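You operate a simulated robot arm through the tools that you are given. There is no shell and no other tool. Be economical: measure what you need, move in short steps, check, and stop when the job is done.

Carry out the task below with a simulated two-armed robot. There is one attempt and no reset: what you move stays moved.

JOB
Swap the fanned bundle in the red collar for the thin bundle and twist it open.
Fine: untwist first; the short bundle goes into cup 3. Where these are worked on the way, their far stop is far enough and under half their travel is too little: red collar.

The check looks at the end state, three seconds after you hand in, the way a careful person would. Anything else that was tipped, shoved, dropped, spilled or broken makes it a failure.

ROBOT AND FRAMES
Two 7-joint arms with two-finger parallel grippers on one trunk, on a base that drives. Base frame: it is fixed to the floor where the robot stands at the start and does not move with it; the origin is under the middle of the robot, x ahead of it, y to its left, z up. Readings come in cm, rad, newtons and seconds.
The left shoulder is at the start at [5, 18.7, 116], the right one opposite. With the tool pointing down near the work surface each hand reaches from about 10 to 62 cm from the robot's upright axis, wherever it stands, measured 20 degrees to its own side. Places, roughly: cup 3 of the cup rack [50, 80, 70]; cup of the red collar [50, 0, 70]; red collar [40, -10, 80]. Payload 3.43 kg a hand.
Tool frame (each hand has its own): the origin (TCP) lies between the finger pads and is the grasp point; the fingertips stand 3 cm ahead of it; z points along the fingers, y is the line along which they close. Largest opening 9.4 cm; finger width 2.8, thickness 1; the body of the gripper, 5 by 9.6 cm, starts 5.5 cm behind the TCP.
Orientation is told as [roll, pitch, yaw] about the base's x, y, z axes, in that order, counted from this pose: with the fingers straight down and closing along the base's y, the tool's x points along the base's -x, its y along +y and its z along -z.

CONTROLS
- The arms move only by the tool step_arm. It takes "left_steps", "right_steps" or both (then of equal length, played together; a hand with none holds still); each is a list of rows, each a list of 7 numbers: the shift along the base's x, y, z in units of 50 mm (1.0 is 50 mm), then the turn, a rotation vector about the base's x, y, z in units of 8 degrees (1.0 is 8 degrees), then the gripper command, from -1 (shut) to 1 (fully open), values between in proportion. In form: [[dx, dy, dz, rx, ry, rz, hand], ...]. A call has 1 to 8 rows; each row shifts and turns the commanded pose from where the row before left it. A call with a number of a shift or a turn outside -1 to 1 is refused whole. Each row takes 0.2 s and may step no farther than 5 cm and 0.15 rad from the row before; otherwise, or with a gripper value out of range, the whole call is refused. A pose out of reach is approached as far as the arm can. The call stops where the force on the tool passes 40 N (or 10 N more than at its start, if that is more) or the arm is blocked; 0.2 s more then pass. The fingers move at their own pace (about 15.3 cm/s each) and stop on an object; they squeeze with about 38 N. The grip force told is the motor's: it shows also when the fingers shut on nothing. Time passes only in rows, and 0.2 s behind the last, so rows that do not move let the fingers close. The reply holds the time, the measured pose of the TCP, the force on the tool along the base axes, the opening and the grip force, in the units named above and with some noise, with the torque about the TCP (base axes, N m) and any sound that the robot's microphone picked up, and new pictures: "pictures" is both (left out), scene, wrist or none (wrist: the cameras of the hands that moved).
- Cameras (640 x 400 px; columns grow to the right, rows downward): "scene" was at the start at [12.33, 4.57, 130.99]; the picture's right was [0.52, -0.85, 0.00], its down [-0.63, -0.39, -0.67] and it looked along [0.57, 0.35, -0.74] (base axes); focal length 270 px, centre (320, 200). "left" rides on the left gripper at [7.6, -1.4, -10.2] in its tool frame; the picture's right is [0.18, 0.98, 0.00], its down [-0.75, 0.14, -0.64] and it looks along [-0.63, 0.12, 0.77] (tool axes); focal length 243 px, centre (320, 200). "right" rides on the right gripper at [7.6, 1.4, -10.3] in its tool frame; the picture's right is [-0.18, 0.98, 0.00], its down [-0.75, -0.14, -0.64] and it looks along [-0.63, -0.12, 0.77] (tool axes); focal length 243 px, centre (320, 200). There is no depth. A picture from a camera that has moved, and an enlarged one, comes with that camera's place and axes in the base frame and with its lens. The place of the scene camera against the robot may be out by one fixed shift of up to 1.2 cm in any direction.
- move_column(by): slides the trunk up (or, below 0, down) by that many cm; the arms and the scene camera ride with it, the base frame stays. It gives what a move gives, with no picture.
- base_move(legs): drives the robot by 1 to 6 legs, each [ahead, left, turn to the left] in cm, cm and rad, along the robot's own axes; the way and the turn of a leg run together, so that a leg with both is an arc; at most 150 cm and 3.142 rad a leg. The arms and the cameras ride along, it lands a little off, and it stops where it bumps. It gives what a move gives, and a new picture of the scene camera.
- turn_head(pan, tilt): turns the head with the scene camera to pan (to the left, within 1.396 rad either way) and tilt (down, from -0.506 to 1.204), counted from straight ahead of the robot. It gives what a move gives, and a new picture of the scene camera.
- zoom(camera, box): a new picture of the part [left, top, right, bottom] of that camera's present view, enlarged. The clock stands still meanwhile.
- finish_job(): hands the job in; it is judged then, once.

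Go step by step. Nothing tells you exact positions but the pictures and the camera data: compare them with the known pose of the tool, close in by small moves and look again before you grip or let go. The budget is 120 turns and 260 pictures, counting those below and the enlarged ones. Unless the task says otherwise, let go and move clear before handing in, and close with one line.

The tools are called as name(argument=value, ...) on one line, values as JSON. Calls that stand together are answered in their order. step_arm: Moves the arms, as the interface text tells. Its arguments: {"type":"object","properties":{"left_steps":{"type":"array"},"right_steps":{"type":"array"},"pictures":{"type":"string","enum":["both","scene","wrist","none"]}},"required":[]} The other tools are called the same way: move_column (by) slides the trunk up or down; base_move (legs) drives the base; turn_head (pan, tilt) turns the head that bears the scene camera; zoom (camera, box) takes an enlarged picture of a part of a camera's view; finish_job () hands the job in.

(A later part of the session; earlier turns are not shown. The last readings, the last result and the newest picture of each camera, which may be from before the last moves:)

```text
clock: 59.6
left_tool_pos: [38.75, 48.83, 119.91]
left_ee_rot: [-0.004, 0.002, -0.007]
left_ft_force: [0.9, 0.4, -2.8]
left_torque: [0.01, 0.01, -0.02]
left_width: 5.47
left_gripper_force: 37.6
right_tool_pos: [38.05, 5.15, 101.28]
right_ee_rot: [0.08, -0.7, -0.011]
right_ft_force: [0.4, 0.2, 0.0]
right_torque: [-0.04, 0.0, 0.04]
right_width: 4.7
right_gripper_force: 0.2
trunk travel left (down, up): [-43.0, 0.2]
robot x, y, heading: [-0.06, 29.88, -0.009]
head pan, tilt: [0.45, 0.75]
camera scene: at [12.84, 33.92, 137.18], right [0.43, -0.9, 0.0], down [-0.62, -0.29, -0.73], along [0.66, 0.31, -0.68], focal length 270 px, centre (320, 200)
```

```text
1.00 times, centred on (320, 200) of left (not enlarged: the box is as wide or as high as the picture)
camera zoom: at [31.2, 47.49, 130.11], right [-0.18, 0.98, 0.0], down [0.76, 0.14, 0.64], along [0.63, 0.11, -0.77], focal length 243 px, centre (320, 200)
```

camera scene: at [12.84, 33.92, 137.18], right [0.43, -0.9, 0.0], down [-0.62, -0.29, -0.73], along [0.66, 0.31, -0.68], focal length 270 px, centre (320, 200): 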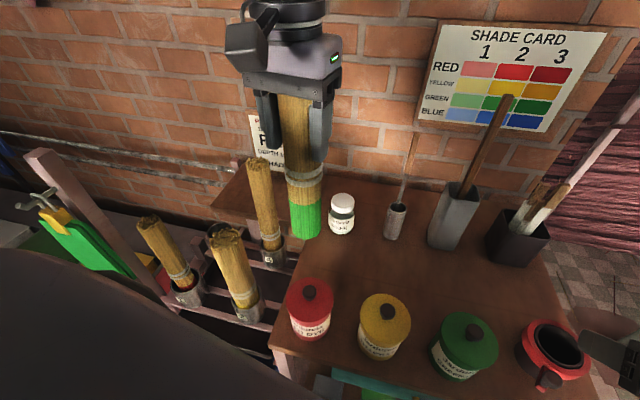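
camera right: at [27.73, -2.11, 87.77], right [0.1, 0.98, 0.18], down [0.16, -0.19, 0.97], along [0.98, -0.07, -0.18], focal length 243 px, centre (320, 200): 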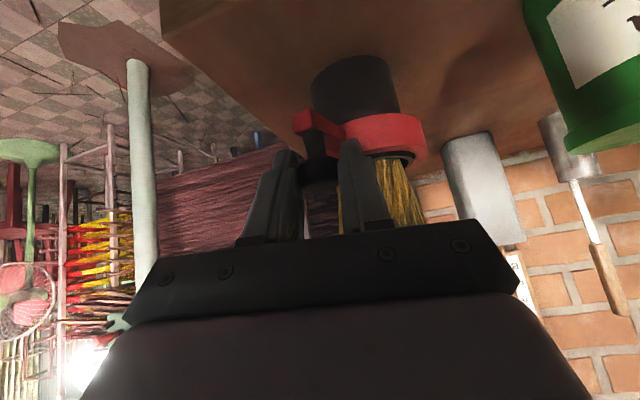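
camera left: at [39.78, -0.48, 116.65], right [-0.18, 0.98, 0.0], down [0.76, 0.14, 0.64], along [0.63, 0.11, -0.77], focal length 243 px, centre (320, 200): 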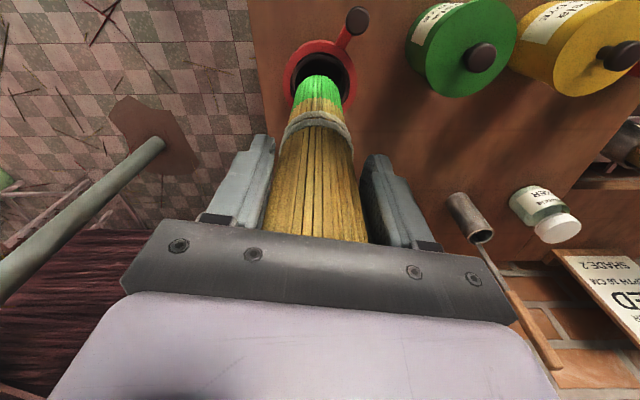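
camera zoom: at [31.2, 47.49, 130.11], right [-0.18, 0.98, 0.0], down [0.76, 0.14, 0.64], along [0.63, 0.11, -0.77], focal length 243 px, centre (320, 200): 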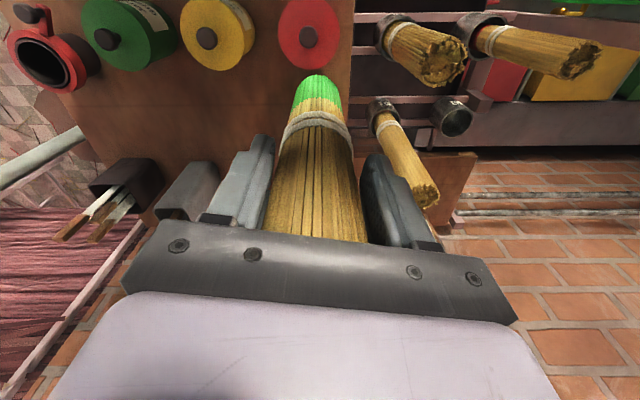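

zoom(camera="scene", box=[150, 240, 260, 320])

zoom(camera="scene", box=[210, 190, 320, 270])

zoom(camera="left", box=[360, 0, 620, 220])

```text
5.00 times, centred on (205, 280) of scene
camera zoom: at [12.84, 33.92, 137.18], right [0.43, -0.9, 0.0], down [-0.62, -0.29, -0.73], along [0.66, 0.31, -0.68], focal length 1352 px, centre (895, -200)
```

zoom: 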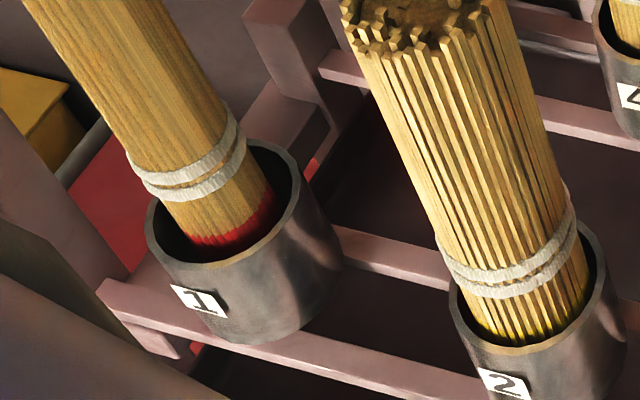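

```text
5.00 times, centred on (265, 230) of scene
camera zoom: at [12.84, 33.92, 137.18], right [0.43, -0.9, 0.0], down [-0.62, -0.29, -0.73], along [0.66, 0.31, -0.68], focal length 1352 px, centre (595, 50)
```

zoom: 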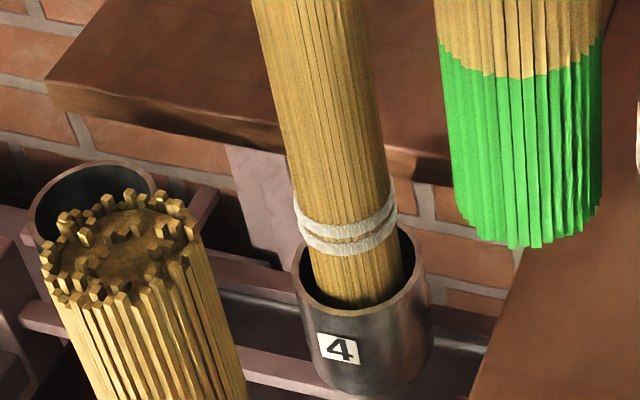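

```text
1.82 times, centred on (490, 110) of left
camera zoom: at [31.2, 47.49, 130.11], right [-0.18, 0.98, 0.0], down [0.76, 0.14, 0.64], along [0.63, 0.11, -0.77], focal length 441 px, centre (11, 364)
```

zoom: 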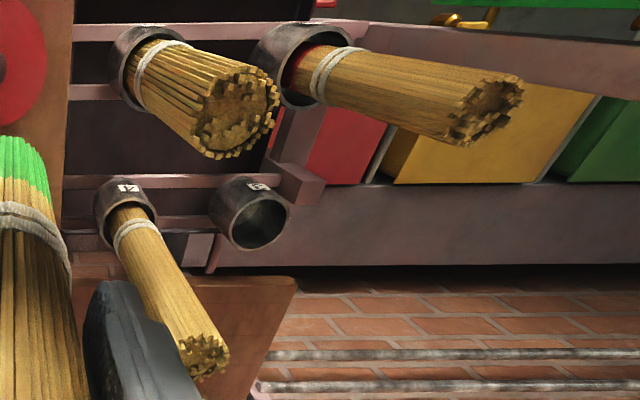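

Triangulation gives rims at z≈77.5: cup 1 (30,78), cup 2 (33,62.5), cup 3 (45.8,81), cup 4 (49,65). Bundle 4 is tall, 2 thick, and 1 looks thinnest. I'll carry the short bundle over cup 3, between bundles 2 and 4.

step_arm(left_steps=[[0.1, 0.8, 0, 0, 0, 0, -1], [0.1, 0.8, 0, 0, 0, 0, -1], [0.1, 0.8, 0, 0, 0, 0, -1], [0.1, 0.8, 0, 0, 0, 0, -1], [0.3, 0.8, 0, 0, 0, 0, -1], [0.3, 0.8, 0, 0, 0, 0, -1], [0.3, 0.8, 0, 0, 0, 0, -1], [0.2, 0.8, 0, 0, 0, 0, -1]], pictures="both")

```text
clock: 61.4
left_tool_pos: [46.27, 81.03, 119.81]
left_ee_rot: [-0.003, 0.002, -0.009]
left_ft_force: [0.7, -0.7, -2.4]
left_torque: [-0.01, 0.04, -0.02]
left_width: 5.47
left_gripper_force: 37.6
right_tool_pos: [38.03, 5.14, 101.22]
right_ee_rot: [0.08, -0.7, -0.01]
right_ft_force: [-0.9, 0.4, 0.2]
right_torque: [0.0, -0.02, 0.02]
right_width: 4.69
right_gripper_force: 0.0
trunk travel left (down, up): [-43.0, 0.2]
robot x, y, heading: [-0.41, 30.35, -0.009]
head pan, tilt: [0.45, 0.75]
camera scene: at [12.87, 33.99, 137.18], right [0.43, -0.9, 0.0], down [-0.62, -0.29, -0.73], along [0.66, 0.31, -0.68], focal length 270 px, centre (320, 200)
camera left: at [38.64, 79.67, 130.06], right [-0.18, 0.98, 0.0], down [0.76, 0.14, 0.64], along [0.63, 0.11, -0.77], focal length 243 px, centre (320, 200)
```

scene: 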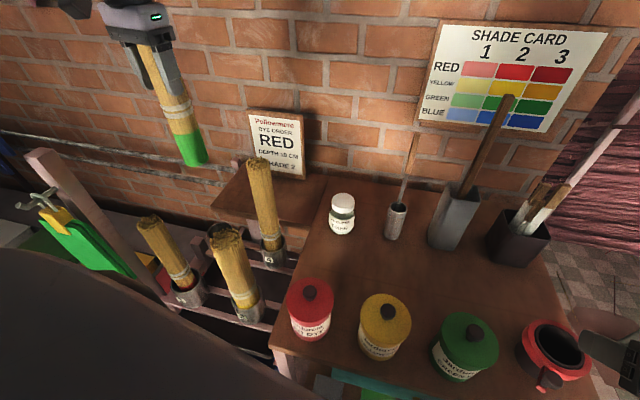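
left: 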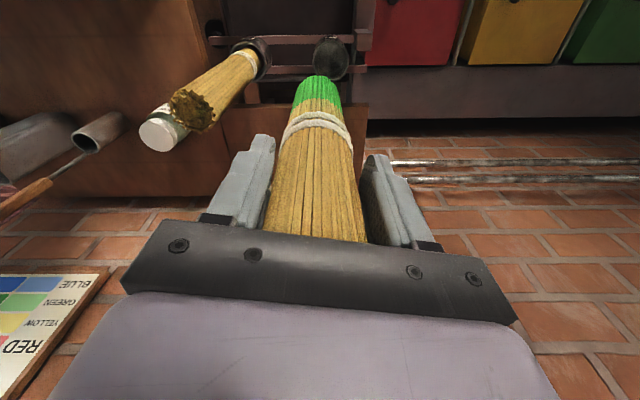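

Seen from the hand camera, cup 3's mouth is nearer (46.7,83.3). I'll shift there and lower by the trunk, then re-check.

step_arm(left_steps=[[0.05, 0.4, 0, 0, 0, 0, -1]], pictures="none")

move_column(by=-14)

zoom(camera="left", box=[220, 0, 420, 140])

zoom(camera="scene", box=[80, 100, 330, 300])

```text
clock: 61.8
left_tool_pos: [46.6, 83.06, 119.8]
left_ee_rot: [-0.004, 0.001, -0.009]
left_ft_force: [-0.6, 0.1, -1.9]
left_torque: [-0.02, 0.02, 0.04]
left_width: 5.46
left_gripper_force: 38.0
right_tool_pos: [38.07, 5.21, 101.32]
right_ee_rot: [0.08, -0.699, -0.009]
right_ft_force: [-0.6, 0.6, 0.0]
right_torque: [-0.02, 0.0, 0.0]
right_width: 4.7
right_gripper_force: 0.1
trunk travel left (down, up): [-43.0, 0.2]
robot x, y, heading: [-0.41, 29.72, -0.011]
head pan, tilt: [0.45, 0.75]
```

```text
clock: 63.4
left_tool_pos: [46.48, 82.9, 105.9]
left_ee_rot: [-0.003, -0.001, -0.006]
left_ft_force: [-0.8, 0.4, -2.3]
left_torque: [0.0, 0.02, -0.01]
left_width: 5.46
left_gripper_force: 38.6
right_tool_pos: [37.93, 5.2, 87.35]
right_ee_rot: [0.08, -0.701, -0.012]
right_ft_force: [0.1, -0.6, 0.1]
right_torque: [-0.02, 0.0, -0.04]
right_width: 4.7
right_gripper_force: 0.0
trunk travel left (down, up): [-29.0, 14.2]
robot x, y, heading: [-0.46, 29.78, -0.007]
head pan, tilt: [0.45, 0.75]
```

```text
2.86 times, centred on (320, 70) of left
camera zoom: at [38.92, 81.58, 116.08], right [-0.18, 0.98, 0.0], down [0.76, 0.14, 0.64], along [0.63, 0.11, -0.77], focal length 693 px, centre (320, 571)
```

zoom: 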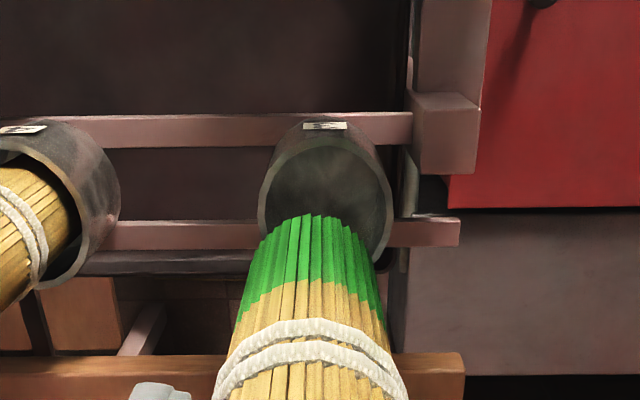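

```text
2.00 times, centred on (205, 200) of scene
camera zoom: at [12.83, 33.93, 123.19], right [0.43, -0.9, 0.0], down [-0.62, -0.29, -0.73], along [0.66, 0.31, -0.68], focal length 541 px, centre (550, 200)
```

zoom: 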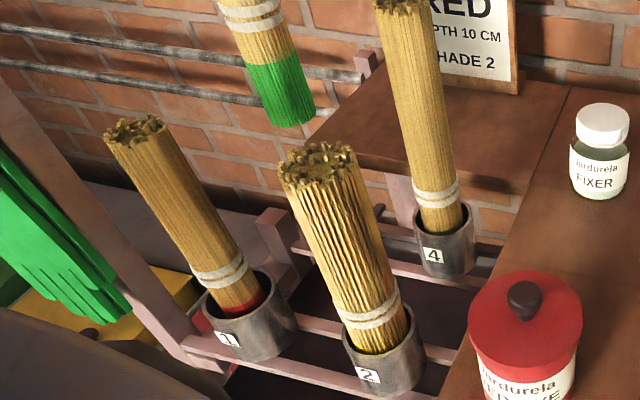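

The right hand came low near the collar knob, so I'll lift it clear first. The bundle needs about +0.6 cm in y to centre over cup 3.

step_arm(right_steps=[[-0.2, -0.2, 0.8, 0, 0, 0, 0], [-0.2, -0.5, 0.9, 0, 0, 0, 0], [0, -0.8, 0.9, 0, 0, 0, 0], [0, -0.8, 0.9, 0, 0, 0, 0]], left_steps=[[0.02, 0.1, 0, 0, 0, 0, -1], [0, 0, 0, 0, 0, 0, -1], [0, 0, 0, 0, 0, 0, -1], [0, 0, 0, 0, 0, 0, -1]], pictures="none")

move_column(by=-7.5)

zoom(camera="left", box=[220, 0, 420, 140])

zoom(camera="scene", box=[80, 100, 330, 300])

```text
refused: row 2 steps farther than a row can; nothing moved
```

```text
clock: 64.6
left_tool_pos: [46.51, 82.95, 98.36]
left_ee_rot: [-0.004, 0.0, -0.007]
left_ft_force: [0.0, 0.4, -1.7]
left_torque: [0.01, 0.03, -0.02]
left_width: 5.48
left_gripper_force: 38.0
right_tool_pos: [37.89, 5.1, 79.81]
right_ee_rot: [0.078, -0.702, -0.01]
right_ft_force: [-0.3, 1.2, 0.1]
right_torque: [0.03, 0.05, -0.01]
right_width: 4.7
right_gripper_force: 0.0
trunk travel left (down, up): [-21.5, 21.7]
robot x, y, heading: [-0.32, 29.94, -0.012]
head pan, tilt: [0.45, 0.75]
```

```text
2.86 times, centred on (320, 70) of left
camera zoom: at [38.92, 81.58, 108.58], right [-0.18, 0.98, 0.0], down [0.76, 0.14, 0.64], along [0.63, 0.11, -0.77], focal length 693 px, centre (320, 571)
```

zoom: 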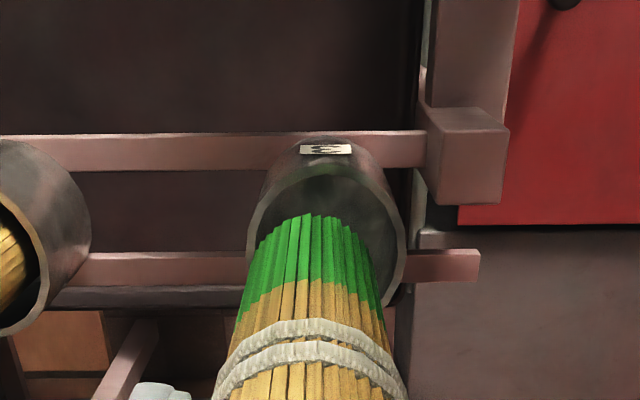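

```text
2.00 times, centred on (205, 200) of scene
camera zoom: at [12.83, 33.93, 115.69], right [0.43, -0.9, 0.0], down [-0.62, -0.29, -0.73], along [0.66, 0.31, -0.68], focal length 541 px, centre (550, 200)
```

zoom: 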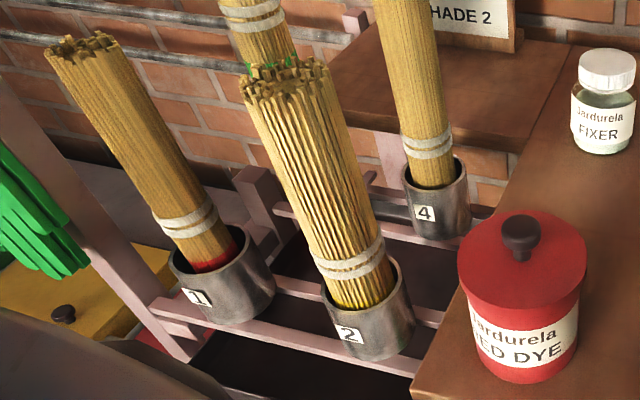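

The row was refused, so the right hand is low in front of the knob (no contact force). I'll back it straight off and then up.

step_arm(right_steps=[[-0.5, 0, 0.1, 0, 0, 0, 0], [-0.5, 0, 0.3, 0, 0, 0, 0], [0, 0, 0.8, 0, 0, 0, 0], [0, 0, 0.9, 0, 0, 0, 0], [0, 0, 0.9, 0, 0, 0, 0], [0, 0, 0.9, 0, 0, 0, 0]], pictures="wrist")

```text
clock: 66.0
left_tool_pos: [46.49, 83.0, 98.42]
left_ee_rot: [-0.002, 0.0, -0.007]
left_ft_force: [-0.1, -0.3, -2.5]
left_torque: [-0.02, 0.02, 0.0]
left_width: 5.47
left_gripper_force: 37.7
right_tool_pos: [38.47, 5.05, 97.91]
right_ee_rot: [0.082, -0.7, -0.009]
right_ft_force: [0.5, 0.1, 0.4]
right_torque: [-0.02, 0.0, 0.01]
right_width: 4.71
right_gripper_force: 0.0
right hand out of reach, approached as far as the arm can: row 1, 2, 3
trunk travel left (down, up): [-21.5, 21.7]
robot x, y, heading: [-0.4, 29.97, -0.01]
head pan, tilt: [0.45, 0.75]
camera right: at [25.94, 5.87, 100.84], right [0.1, 0.98, 0.18], down [0.17, -0.19, 0.97], along [0.98, -0.07, -0.19], focal length 243 px, centre (320, 200)
```

right: 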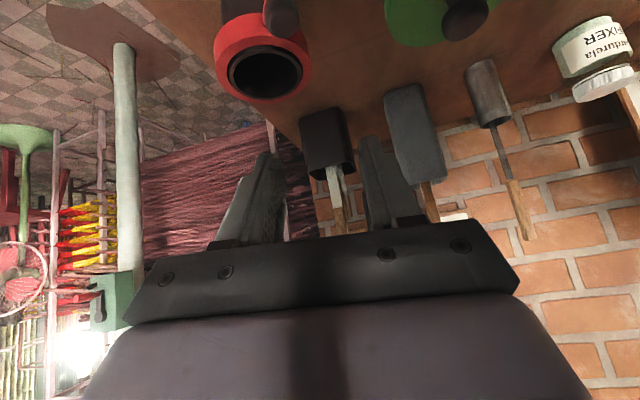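

The bundle hangs slightly tilted (bottom ~1 cm toward +x). I'll tip the hand about y by 3.5° to straighten it and shift 0.5 cm in +y, then look again.

step_arm(left_steps=[[0, 0.1, 0, 0, 0.44, 0, -1]], pictures="none")

zoom(camera="left", box=[250, 10, 390, 110])

turn_head(pan=0.8, tilt=0.6)

```text
clock: 66.4
left_tool_pos: [46.53, 83.32, 98.29]
left_ee_rot: [-0.004, 0.063, -0.007]
left_ft_force: [-0.3, 0.7, -2.4]
left_torque: [0.03, 0.05, 0.01]
left_width: 5.46
left_gripper_force: 38.3
right_tool_pos: [38.56, 5.1, 97.92]
right_ee_rot: [0.081, -0.7, -0.01]
right_ft_force: [-0.6, -0.1, 0.4]
right_torque: [-0.02, 0.0, -0.01]
right_width: 4.69
right_gripper_force: 0.1
trunk travel left (down, up): [-21.5, 21.7]
robot x, y, heading: [-0.47, 29.69, -0.004]
head pan, tilt: [0.45, 0.75]
```

```text
4.00 times, centred on (320, 60) of left
camera zoom: at [39.56, 82.04, 109.01], right [-0.18, 0.98, 0.01], down [0.79, 0.14, 0.59], along [0.58, 0.11, -0.81], focal length 970 px, centre (320, 760)
```

zoom: 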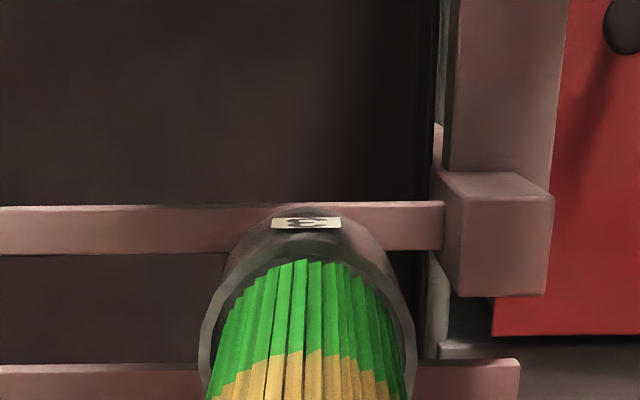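

```text
clock: 67.2
left_tool_pos: [46.6, 83.37, 98.39]
left_ee_rot: [-0.005, 0.064, -0.007]
left_ft_force: [0.1, 0.7, -1.4]
left_torque: [0.01, -0.01, 0.02]
left_width: 5.49
left_gripper_force: 38.3
right_tool_pos: [38.58, 5.02, 97.8]
right_ee_rot: [0.08, -0.7, -0.01]
right_ft_force: [0.3, -0.6, 0.2]
right_torque: [0.02, 0.01, 0.04]
right_width: 4.71
right_gripper_force: 0.1
trunk travel left (down, up): [-21.5, 21.7]
robot x, y, heading: [-0.43, 29.52, -0.007]
head pan, tilt: [0.799, 0.6]
camera scene: at [11.57, 36.67, 116.97], right [0.71, -0.7, 0.0], down [-0.4, -0.4, -0.82], along [0.58, 0.59, -0.57], focal length 270 px, centre (320, 200)
```

scene: 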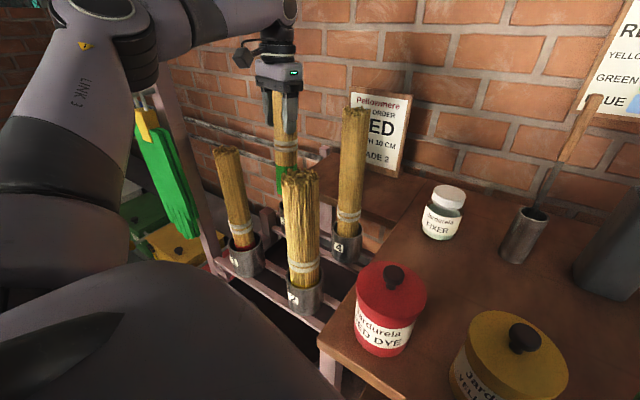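

The bundle is now well centred over cup 3 (≈46.9,83.2). I'll lower it in small arm steps watching force.

step_arm(left_steps=[[0.03, 0.01, -0.3, 0, 0, 0, -1], [0, 0, -0.3, 0, 0, 0, -1], [0, 0, -0.3, 0, 0, 0, -1], [0, 0, -0.2, 0, 0, 0, -1]], pictures="both")

zoom(camera="left", box=[220, 0, 420, 140])

```text
clock: 68.2
left_tool_pos: [46.64, 83.44, 93.07]
left_ee_rot: [0.001, 0.062, -0.006]
left_ft_force: [-0.3, 0.9, 4.6]
left_torque: [0.02, 0.18, -0.01]
left_width: 5.46
left_gripper_force: 37.5
right_tool_pos: [38.53, 5.0, 97.93]
right_ee_rot: [0.08, -0.701, -0.01]
right_ft_force: [0.3, 0.9, -0.9]
right_torque: [0.01, -0.01, -0.02]
right_width: 4.72
right_gripper_force: 0.1
trunk travel left (down, up): [-21.5, 21.7]
robot x, y, heading: [-0.35, 30.13, -0.009]
head pan, tilt: [0.799, 0.6]
camera scene: at [11.51, 36.63, 117.0], right [0.71, -0.7, 0.0], down [-0.4, -0.4, -0.83], along [0.58, 0.59, -0.56], focal length 270 px, centre (320, 200)
camera left: at [39.67, 82.07, 103.71], right [-0.18, 0.98, 0.01], down [0.79, 0.14, 0.6], along [0.58, 0.11, -0.8], focal length 243 px, centre (320, 200)
```

scene: 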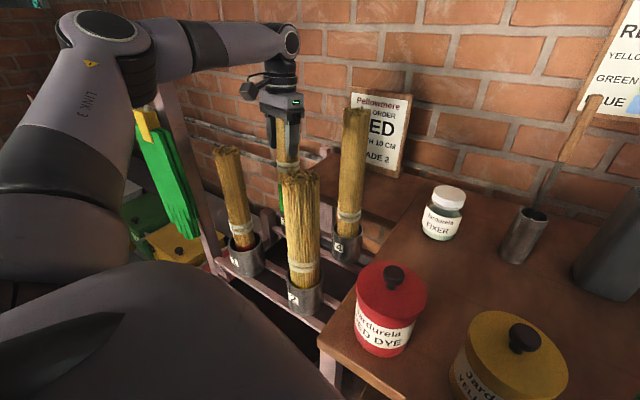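
left: 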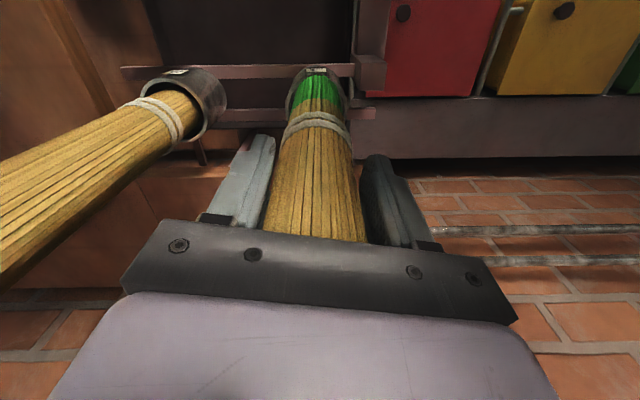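

```text
2.86 times, centred on (320, 70) of left
camera zoom: at [39.67, 82.07, 103.71], right [-0.18, 0.98, 0.01], down [0.79, 0.14, 0.6], along [0.58, 0.11, -0.8], focal length 693 px, centre (320, 571)
```

zoom: 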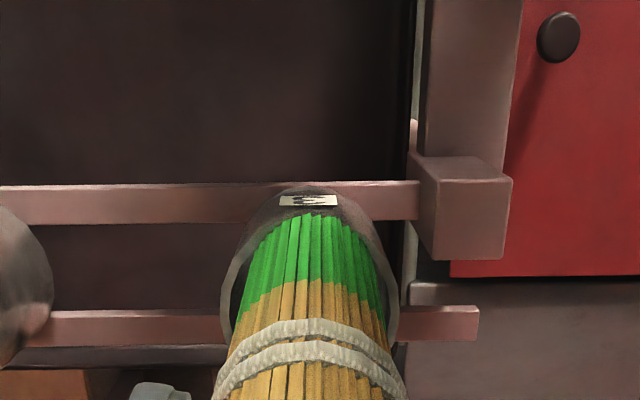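

Contact is on the robot-side rim (torque sign agrees). I'll lift slightly, shift +0.4 cm in x and lower again.

step_arm(left_steps=[[0, 0, 0.12, 0, 0, 0, -1], [0.09, 0, 0, 0, 0, 0, -1], [0, 0, -0.2, 0, 0, 0, -1], [0, 0, -0.2, 0, 0, 0, -1]], pictures="none")

zoom(camera="left", box=[220, 0, 420, 140])

```text
clock: 69.2
left_tool_pos: [47.27, 83.27, 92.96]
left_ee_rot: [0.004, 0.045, -0.01]
left_ft_force: [-3.6, 1.2, 19.2]
left_torque: [-0.22, 1.33, -0.05]
left_width: 5.48
left_gripper_force: 38.4
right_tool_pos: [38.49, 4.99, 97.83]
right_ee_rot: [0.083, -0.703, -0.011]
right_ft_force: [0.2, 0.1, 0.1]
right_torque: [0.01, 0.0, -0.01]
right_width: 4.7
right_gripper_force: 0.0
trunk travel left (down, up): [-21.5, 21.7]
robot x, y, heading: [-0.62, 29.72, -0.008]
head pan, tilt: [0.799, 0.6]
stopped in row 4 (left hand): the force on the tool passed its limit at 48 N (the readings are from after the stop); the commanded pose is now the measured one
```

```text
2.86 times, centred on (320, 70) of left
camera zoom: at [40.09, 81.87, 103.47], right [-0.18, 0.98, 0.01], down [0.78, 0.13, 0.61], along [0.6, 0.12, -0.79], focal length 693 px, centre (320, 571)
```

zoom: 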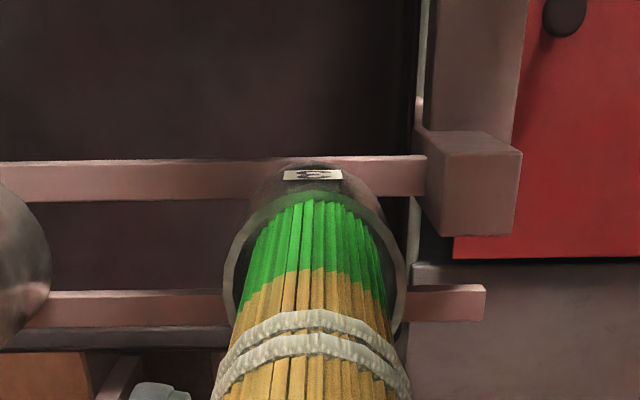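

zoom(camera="left", box=[280, 45, 360, 105])

turn_head(pan=0.6, tilt=0.6)

zoom(camera="scene", box=[170, 120, 290, 270])

```text
6.67 times, centred on (320, 75) of left
camera zoom: at [40.09, 81.87, 103.47], right [-0.18, 0.98, 0.01], down [0.78, 0.13, 0.61], along [0.6, 0.12, -0.79], focal length 1618 px, centre (320, 1033)
```

zoom: 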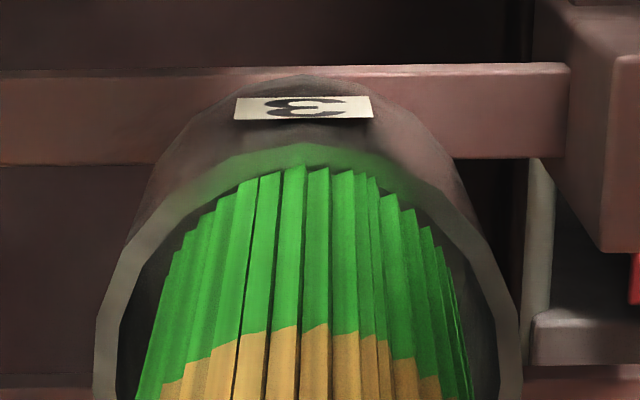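

```text
clock: 69.9
left_tool_pos: [47.18, 83.19, 93.0]
left_ee_rot: [0.006, 0.041, -0.008]
left_ft_force: [-1.7, 2.8, 32.4]
left_torque: [0.1, 1.22, -0.06]
left_width: 5.48
left_gripper_force: 37.8
right_tool_pos: [38.36, 4.92, 97.79]
right_ee_rot: [0.083, -0.704, -0.013]
right_ft_force: [-0.3, -0.5, 0.2]
right_torque: [-0.02, 0.0, 0.02]
right_width: 4.7
right_gripper_force: 0.1
trunk travel left (down, up): [-21.5, 21.7]
robot x, y, heading: [-0.21, 30.24, -0.007]
head pan, tilt: [0.6, 0.6]
camera scene: at [12.44, 35.1, 117.04], right [0.56, -0.83, 0.0], down [-0.47, -0.31, -0.83], along [0.69, 0.46, -0.56], focal length 270 px, centre (320, 200)
```

scene: 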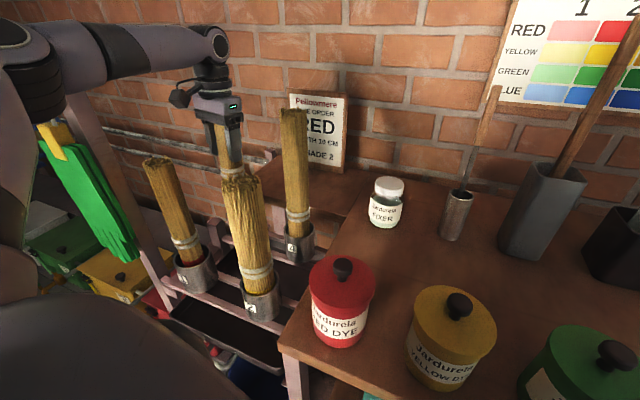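

```text
2.67 times, centred on (230, 195) of scene
camera zoom: at [12.44, 35.1, 117.04], right [0.56, -0.83, 0.0], down [-0.47, -0.31, -0.83], along [0.69, 0.46, -0.56], focal length 721 px, centre (560, 213)
```

zoom: 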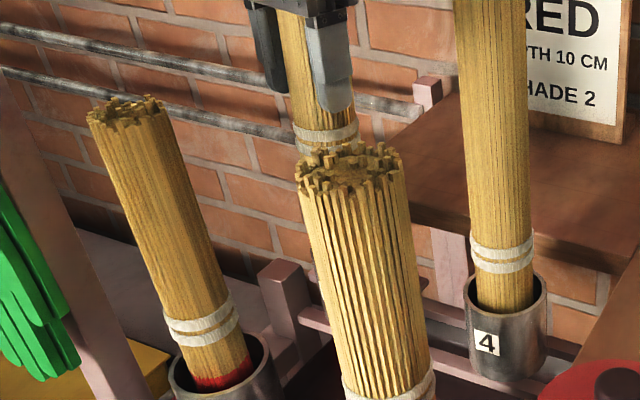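

The bundle end sits just on the robot-side rim edge. I'll lift 1 cm, shift +0.35 cm in x, and check before lowering.

step_arm(left_steps=[[0, 0, 0.2, 0, 0, 0, -1], [0.07, 0.0, 0, 0, 0.1, 0, -1]], pictures="none")

zoom(camera="left", box=[270, 35, 370, 110])

```text
clock: 70.5
left_tool_pos: [47.54, 83.43, 93.29]
left_ee_rot: [0.001, 0.064, -0.006]
left_ft_force: [1.0, -0.3, -2.6]
left_torque: [-0.02, 0.02, 0.01]
left_width: 5.43
left_gripper_force: 38.2
right_tool_pos: [38.63, 5.1, 97.83]
right_ee_rot: [0.08, -0.699, -0.01]
right_ft_force: [-0.5, 0.5, -0.5]
right_torque: [0.01, -0.01, 0.0]
right_width: 4.71
right_gripper_force: 0.0
trunk travel left (down, up): [-21.5, 21.7]
robot x, y, heading: [-0.24, 29.97, -0.011]
head pan, tilt: [0.6, 0.6]
```

```text
5.33 times, centred on (320, 72) of left
camera zoom: at [40.73, 81.95, 103.91], right [-0.18, 0.98, 0.01], down [0.79, 0.13, 0.59], along [0.58, 0.12, -0.81], focal length 1294 px, centre (320, 880)
```

zoom: 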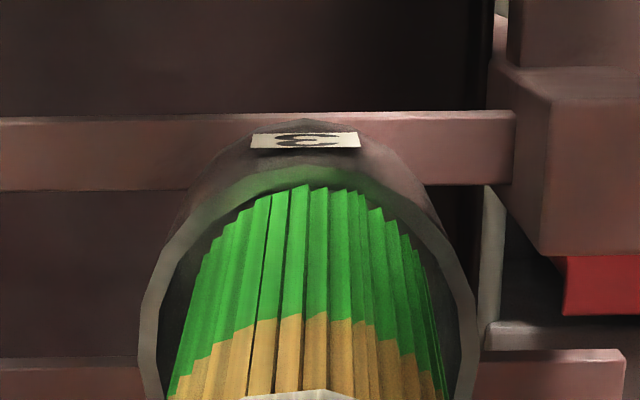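

step_arm(left_steps=[[0.03, 0, -0.1, 0, 0, 0, -1], [0, 0, -0.15, 0, 0, 0, -1], [0, 0, -0.15, 0, 0, 0, -1]], pictures="none")

zoom(camera="left", box=[270, 35, 370, 110])

```text
clock: 71.3
left_tool_pos: [47.88, 83.36, 91.27]
left_ee_rot: [0.002, 0.062, -0.008]
left_ft_force: [-0.1, -0.2, -3.3]
left_torque: [-0.02, 0.03, 0.01]
left_width: 5.46
left_gripper_force: 38.1
right_tool_pos: [38.51, 5.16, 97.89]
right_ee_rot: [0.079, -0.7, -0.01]
right_ft_force: [0.2, -0.5, -0.7]
right_torque: [0.0, 0.0, 0.03]
right_width: 4.73
right_gripper_force: 0.1
trunk travel left (down, up): [-21.5, 21.7]
robot x, y, heading: [-0.34, 29.72, -0.012]
head pan, tilt: [0.6, 0.6]
```

```text
5.33 times, centred on (320, 72) of left
camera zoom: at [40.9, 82.0, 102.02], right [-0.18, 0.98, 0.01], down [0.79, 0.13, 0.59], along [0.58, 0.12, -0.8], focal length 1294 px, centre (320, 880)
```

zoom: 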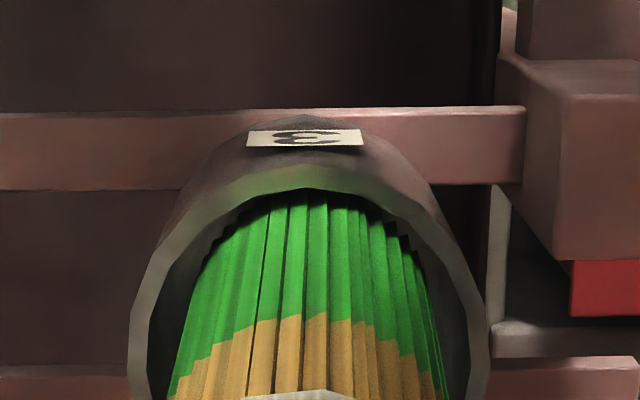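

It's entering the cup freely. I'll continue down until it seats.

step_arm(left_steps=[[0, 0, -0.2, 0, 0, 0, -1], [0, 0, -0.2, 0, 0, 0, -1], [0, 0, -0.2, 0, 0, 0, -1], [0, 0, -0.2, 0, 0, 0, -1], [0, 0, -0.2, 0, 0, 0, -1]], pictures="wrist")

```text
clock: 72.5
left_tool_pos: [47.77, 83.41, 86.45]
left_ee_rot: [0.002, 0.062, -0.008]
left_ft_force: [0.3, 0.5, -1.4]
left_torque: [0.0, 0.01, 0.0]
left_width: 5.44
left_gripper_force: 37.6
right_tool_pos: [38.62, 5.17, 97.8]
right_ee_rot: [0.079, -0.701, -0.011]
right_ft_force: [0.2, 0.7, 0.8]
right_torque: [-0.03, 0.03, 0.0]
right_width: 4.72
right_gripper_force: 0.0
trunk travel left (down, up): [-21.5, 21.7]
robot x, y, heading: [0.02, 29.92, -0.009]
head pan, tilt: [0.6, 0.6]
camera left: at [40.86, 82.01, 97.09], right [-0.18, 0.98, 0.01], down [0.79, 0.13, 0.59], along [0.58, 0.12, -0.8], focal length 243 px, centre (320, 200)
```

left: 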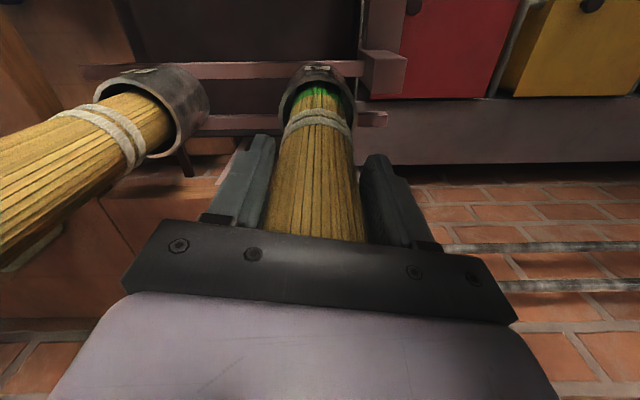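

step_arm(left_steps=[[0, 0, -0.2, 0, 0, 0, -1], [0, 0, -0.2, 0, 0, 0, -1], [0, 0, -0.2, 0, 0, 0, -1]], pictures="wrist")

```text
clock: 73.1
left_tool_pos: [47.85, 83.25, 85.79]
left_ee_rot: [0.005, 0.048, -0.007]
left_ft_force: [-8.5, -0.8, 22.3]
left_torque: [-0.09, 0.93, -0.07]
left_width: 5.44
left_gripper_force: 37.8
right_tool_pos: [38.48, 4.97, 97.93]
right_ee_rot: [0.084, -0.704, -0.01]
right_ft_force: [-0.9, 0.5, -0.3]
right_torque: [0.01, -0.01, 0.0]
right_width: 4.71
right_gripper_force: 0.0
trunk travel left (down, up): [-21.5, 21.7]
robot x, y, heading: [-0.47, 30.15, -0.003]
head pan, tilt: [0.6, 0.6]
stopped in row 3 (left hand): the force on the tool passed its limit at 48 N (the readings are from after the stop); the commanded pose is now the measured one
camera left: at [40.73, 81.85, 96.26], right [-0.18, 0.98, 0.01], down [0.78, 0.13, 0.61], along [0.59, 0.12, -0.8], focal length 243 px, centre (320, 200)
```

left: 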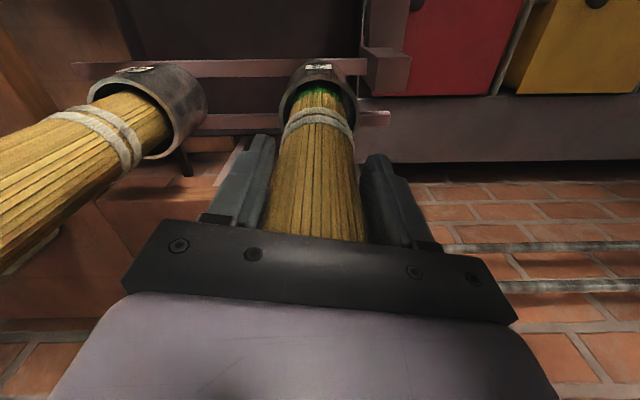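

It has seated on the cup floor. I'll relax slightly, open and rise clear.

step_arm(left_steps=[[0, 0, 0.05, 0, 0, 0, -1], [0, 0, 0, 0, 0, 0, 0.2], [0, 0, 0, 0, 0, 0, 1], [0, 0, 0, 0, 0, 0, 1], [0, 0, 0.6, 0, 0, 0, 1], [0, 0, 0.9, 0, 0, 0, 1], [0, 0, 0.9, 0, 0, 0, 1], [0, 0, 0.9, 0, 0, 0, 1]], pictures="both")

```text
clock: 74.9
left_tool_pos: [47.79, 83.47, 102.09]
left_ee_rot: [0.004, 0.053, -0.009]
left_ft_force: [0.6, 0.6, 0.2]
left_torque: [0.01, 0.0, -0.02]
left_width: 9.4
left_gripper_force: 0.0
right_tool_pos: [38.61, 5.14, 97.82]
right_ee_rot: [0.079, -0.701, -0.009]
right_ft_force: [0.8, -0.2, -0.5]
right_torque: [0.08, 0.05, -0.03]
right_width: 4.72
right_gripper_force: 0.0
trunk travel left (down, up): [-21.5, 21.7]
robot x, y, heading: [-0.22, 29.8, -0.008]
head pan, tilt: [0.6, 0.6]
camera scene: at [12.63, 35.31, 116.97], right [0.56, -0.83, 0.0], down [-0.47, -0.32, -0.83], along [0.68, 0.46, -0.56], focal length 270 px, centre (320, 200)
camera left: at [40.66, 81.93, 112.66], right [-0.18, 0.98, 0.01], down [0.79, 0.13, 0.6], along [0.59, 0.12, -0.8], focal length 243 px, centre (320, 200)
```

scene: 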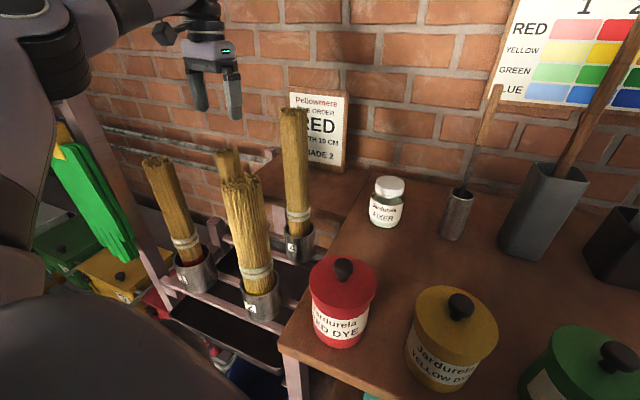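
left: 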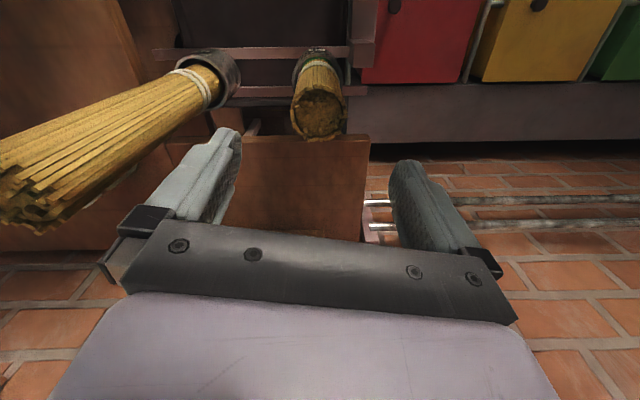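

The short bundle stands in cup 3. Now I'll raise the trunk and go over bundle 1 to measure whether it is the thin one.

move_column(by=14)

step_arm(left_steps=[[-0.6, 0, 0, 0, -0.4, 0, 1], [-0.7, -0.1, 0, 0, 0, 0, 1], [-0.7, -0.2, 0, 0, 0, 0, 1], [-0.7, -0.2, 0, 0, 0, 0, 1], [-0.6, -0.1, 0, 0, 0, 0, 1]], pictures="both")

```text
clock: 76.6
left_tool_pos: [47.74, 83.37, 116.03]
left_ee_rot: [0.004, 0.051, -0.008]
left_ft_force: [-0.3, 0.3, 0.6]
left_torque: [-0.01, -0.02, -0.01]
left_width: 9.4
left_gripper_force: 0.1
right_tool_pos: [38.55, 5.14, 111.78]
right_ee_rot: [0.079, -0.698, -0.008]
right_ft_force: [0.8, 0.0, 0.1]
right_torque: [-0.01, 0.01, 0.02]
right_width: 4.71
right_gripper_force: 0.0
trunk travel left (down, up): [-35.5, 7.7]
robot x, y, heading: [-0.37, 29.87, -0.005]
head pan, tilt: [0.6, 0.6]
```

```text
clock: 77.8
left_tool_pos: [31.28, 80.26, 115.97]
left_ee_rot: [0.005, -0.004, -0.006]
left_ft_force: [0.4, -0.2, -0.4]
left_torque: [-0.03, -0.01, 0.0]
left_width: 9.38
left_gripper_force: 0.2
right_tool_pos: [38.55, 5.07, 112.0]
right_ee_rot: [0.079, -0.701, -0.009]
right_ft_force: [-0.4, -1.0, 0.4]
right_torque: [0.01, 0.03, 0.01]
right_width: 4.69
right_gripper_force: 0.0
trunk travel left (down, up): [-35.5, 7.7]
robot x, y, heading: [-0.46, 29.97, -0.011]
head pan, tilt: [0.6, 0.6]
camera scene: at [12.59, 35.32, 130.98], right [0.56, -0.83, 0.0], down [-0.47, -0.32, -0.83], along [0.68, 0.46, -0.56], focal length 270 px, centre (320, 200)
camera left: at [23.66, 78.83, 126.12], right [-0.18, 0.98, 0.0], down [0.75, 0.13, 0.65], along [0.63, 0.12, -0.76], focal length 243 px, centre (320, 200)
```

scene: 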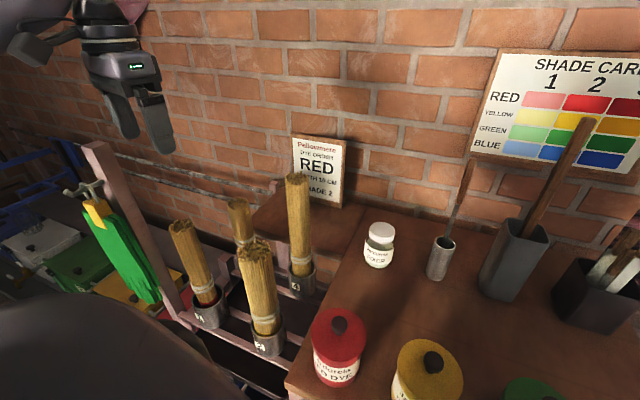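
left: 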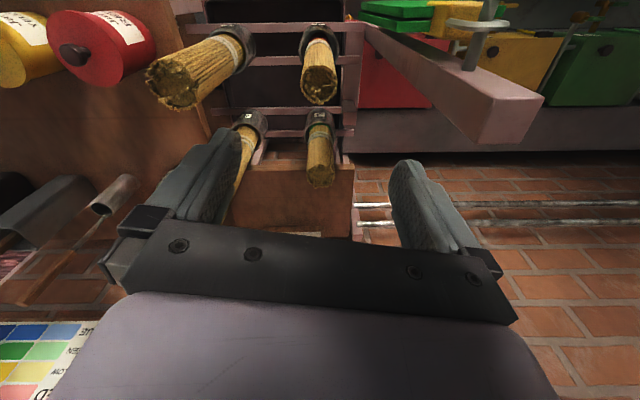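

zoom(camera="left", box=[140, 20, 360, 200])

```text
2.22 times, centred on (250, 110) of left
camera zoom: at [23.66, 78.83, 126.12], right [-0.18, 0.98, 0.0], down [0.75, 0.13, 0.65], along [0.63, 0.12, -0.76], focal length 539 px, centre (476, 400)
```

zoom: 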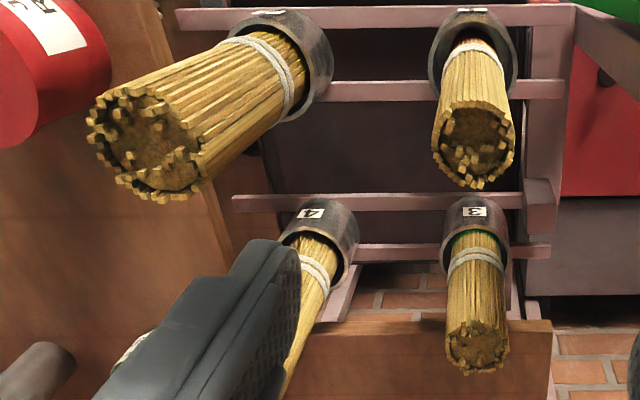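

zoom(camera="scene", box=[160, 160, 330, 340])

```text
2.22 times, centred on (245, 250) of scene
camera zoom: at [12.59, 35.32, 130.98], right [0.56, -0.83, 0.0], down [-0.47, -0.32, -0.83], along [0.68, 0.46, -0.56], focal length 601 px, centre (487, 89)
```

zoom: 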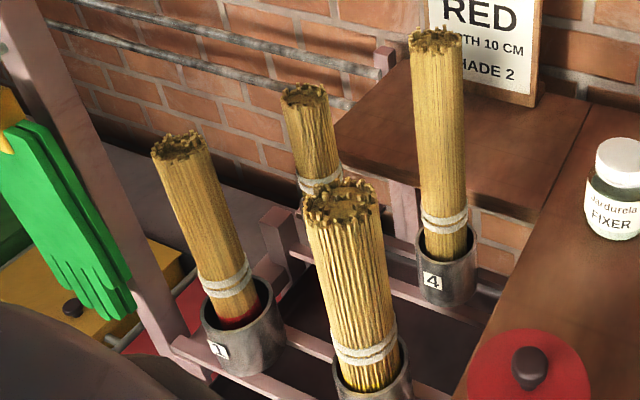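

Bundle 1 measures ≈4.2 cm against ≈5.4 for bundle 4 and the short one: it is the thin bundle. The hand is centred over it; I'll narrow the opening a bit (a post stands close on the left) and descend.

step_arm(left_steps=[[-0.03, 0.02, -0.6, 0, 0, 0, 0.5], [0, 0, -0.9, 0, 0, 0, 0.5], [0, 0, -0.9, 0, 0, 0, 0.5]], pictures="wrist")

```text
clock: 78.6
left_tool_pos: [31.27, 80.6, 103.97]
left_ee_rot: [0.004, -0.005, -0.008]
left_ft_force: [0.3, 0.6, 0.2]
left_torque: [0.02, 0.01, 0.02]
left_width: 7.04
left_gripper_force: 0.1
right_tool_pos: [38.64, 5.23, 111.77]
right_ee_rot: [0.081, -0.7, -0.009]
right_ft_force: [0.7, 0.1, 0.5]
right_torque: [0.03, 0.01, 0.01]
right_width: 4.71
right_gripper_force: 0.0
trunk travel left (down, up): [-35.5, 7.7]
robot x, y, heading: [-0.24, 30.11, -0.006]
head pan, tilt: [0.6, 0.6]
camera left: at [23.57, 79.18, 114.13], right [-0.18, 0.98, 0.0], down [0.75, 0.13, 0.65], along [0.64, 0.12, -0.76], focal length 243 px, centre (320, 200)
```

left: 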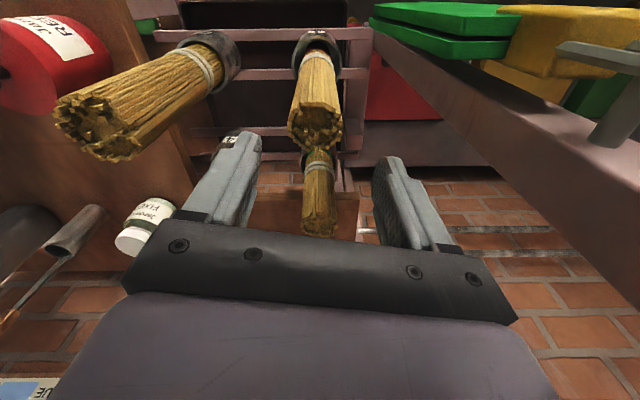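

step_arm(left_steps=[[-0.1, -0.05, -0.6, 0, 0, 0, 0.5], [0, 0, -0.8, 0, 0, 0, 0.5], [0, 0, -0.8, 0, 0, 0, 0.5], [0, 0, -0.6, 0, 0, 0, 0.5]], pictures="wrist")

```text
clock: 79.6
left_tool_pos: [30.5, 79.98, 90.39]
left_ee_rot: [0.011, -0.012, -0.006]
left_ft_force: [-1.1, 1.4, 22.5]
left_torque: [-0.01, 0.03, -0.05]
left_width: 7.04
left_gripper_force: 0.0
right_tool_pos: [38.41, 4.89, 111.91]
right_ee_rot: [0.084, -0.702, -0.013]
right_ft_force: [-1.4, -0.5, -1.0]
right_torque: [-0.01, -0.01, -0.02]
right_width: 4.69
right_gripper_force: 0.1
trunk travel left (down, up): [-35.5, 7.7]
robot x, y, heading: [-0.56, 29.76, -0.006]
head pan, tilt: [0.6, 0.6]
camera left: at [22.8, 78.58, 100.55], right [-0.18, 0.98, 0.01], down [0.75, 0.13, 0.65], along [0.64, 0.12, -0.76], focal length 243 px, centre (320, 200)
```

left: 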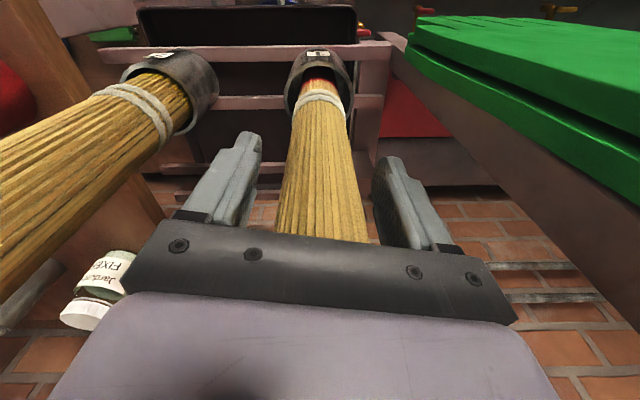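

The palm is touching the bundle's top (top z≈96). I'll raise 2 cm and close.

step_arm(left_steps=[[0, 0, 0.4, 0, 0, 0, 0.5], [0, 0, 0, 0, 0, 0, -1], [0, 0, 0, 0, 0, 0, -1], [0, 0, 0, 0, 0, 0, -1]], pictures="wrist")

```text
clock: 80.6
left_tool_pos: [30.6, 80.26, 91.95]
left_ee_rot: [0.004, -0.004, -0.005]
left_ft_force: [-0.8, -0.4, 0.4]
left_torque: [0.0, 0.02, 0.01]
left_width: 4.77
left_gripper_force: 38.3
right_tool_pos: [38.65, 5.08, 111.86]
right_ee_rot: [0.08, -0.701, -0.009]
right_ft_force: [0.0, -0.1, -0.2]
right_torque: [0.02, -0.01, -0.01]
right_width: 4.68
right_gripper_force: 0.0
trunk travel left (down, up): [-35.5, 7.7]
robot x, y, heading: [0.05, 29.72, -0.01]
head pan, tilt: [0.6, 0.6]
camera left: at [22.94, 78.79, 102.19], right [-0.18, 0.98, 0.0], down [0.75, 0.13, 0.65], along [0.63, 0.12, -0.76], focal length 243 px, centre (320, 200)
```

left: 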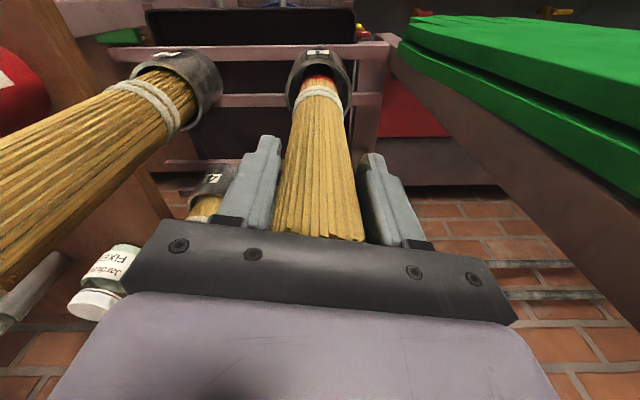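

It grips at 4.77 cm (the short one was 5.45). To be certain which is thinnest I'll let go and measure bundle 4 the same way.

step_arm(left_steps=[[0, 0, 0, 0, 0, 0, 0.5], [0, 0, 0, 0, 0, 0, 0.5], [0, 0, 0.9, 0, 0, 0, 0.5], [0, 0, 0.9, 0, 0, 0, 0.5], [0, 0, 0.9, 0, 0, 0, 0.5], [0, 0, 0.9, 0, 0, 0, 0.5], [0, 0, 0.9, 0, 0, 0, 0.5], [0, 0, 0.3, 0, 0, 0, 1]], pictures="none")

step_arm(left_steps=[[0.8, -0.5, 0, 0, 0, 0, 1], [0.8, -0.5, 0, 0, 0, 0, 1], [0.8, -0.5, 0, 0, 0, 0, 1], [0.8, -0.5, 0, 0, 0, 0, 1], [0.66, -0.6, 0, 0, 0, 0, 1]], pictures="wrist")

```text
clock: 82.4
left_tool_pos: [30.55, 80.08, 116.05]
left_ee_rot: [0.005, -0.001, -0.009]
left_ft_force: [-0.3, 0.0, 0.5]
left_torque: [-0.02, 0.01, -0.03]
left_width: 9.42
left_gripper_force: 0.1
right_tool_pos: [38.45, 5.18, 111.73]
right_ee_rot: [0.081, -0.701, -0.008]
right_ft_force: [0.3, -0.1, -0.3]
right_torque: [0.01, -0.03, -0.01]
right_width: 4.69
right_gripper_force: 0.1
trunk travel left (down, up): [-35.5, 7.7]
robot x, y, heading: [0.08, 29.77, -0.006]
head pan, tilt: [0.6, 0.6]
```

```text
clock: 83.6
left_tool_pos: [50.12, 66.93, 115.87]
left_ee_rot: [0.004, -0.006, -0.006]
left_ft_force: [-1.0, 0.5, 0.1]
left_torque: [0.0, 0.02, -0.01]
left_width: 9.39
left_gripper_force: 0.1
right_tool_pos: [38.64, 5.09, 111.78]
right_ee_rot: [0.083, -0.698, -0.011]
right_ft_force: [0.0, -0.5, -0.1]
right_torque: [0.02, 0.0, -0.02]
right_width: 4.71
right_gripper_force: 0.1
trunk travel left (down, up): [-35.5, 7.7]
robot x, y, heading: [-0.19, 29.87, -0.006]
head pan, tilt: [0.6, 0.6]
camera left: at [42.52, 65.55, 126.09], right [-0.18, 0.98, 0.0], down [0.75, 0.13, 0.65], along [0.64, 0.12, -0.76], focal length 243 px, centre (320, 200)
```

left: 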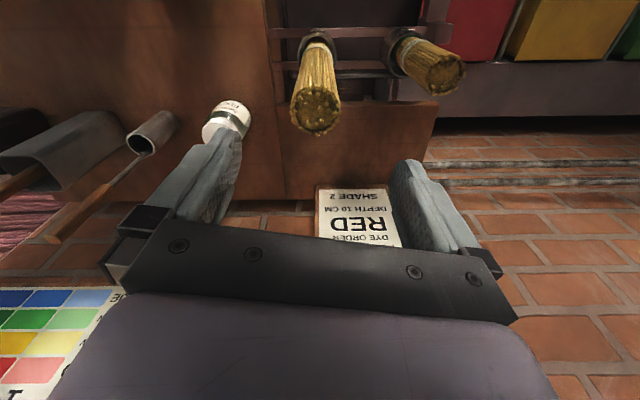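

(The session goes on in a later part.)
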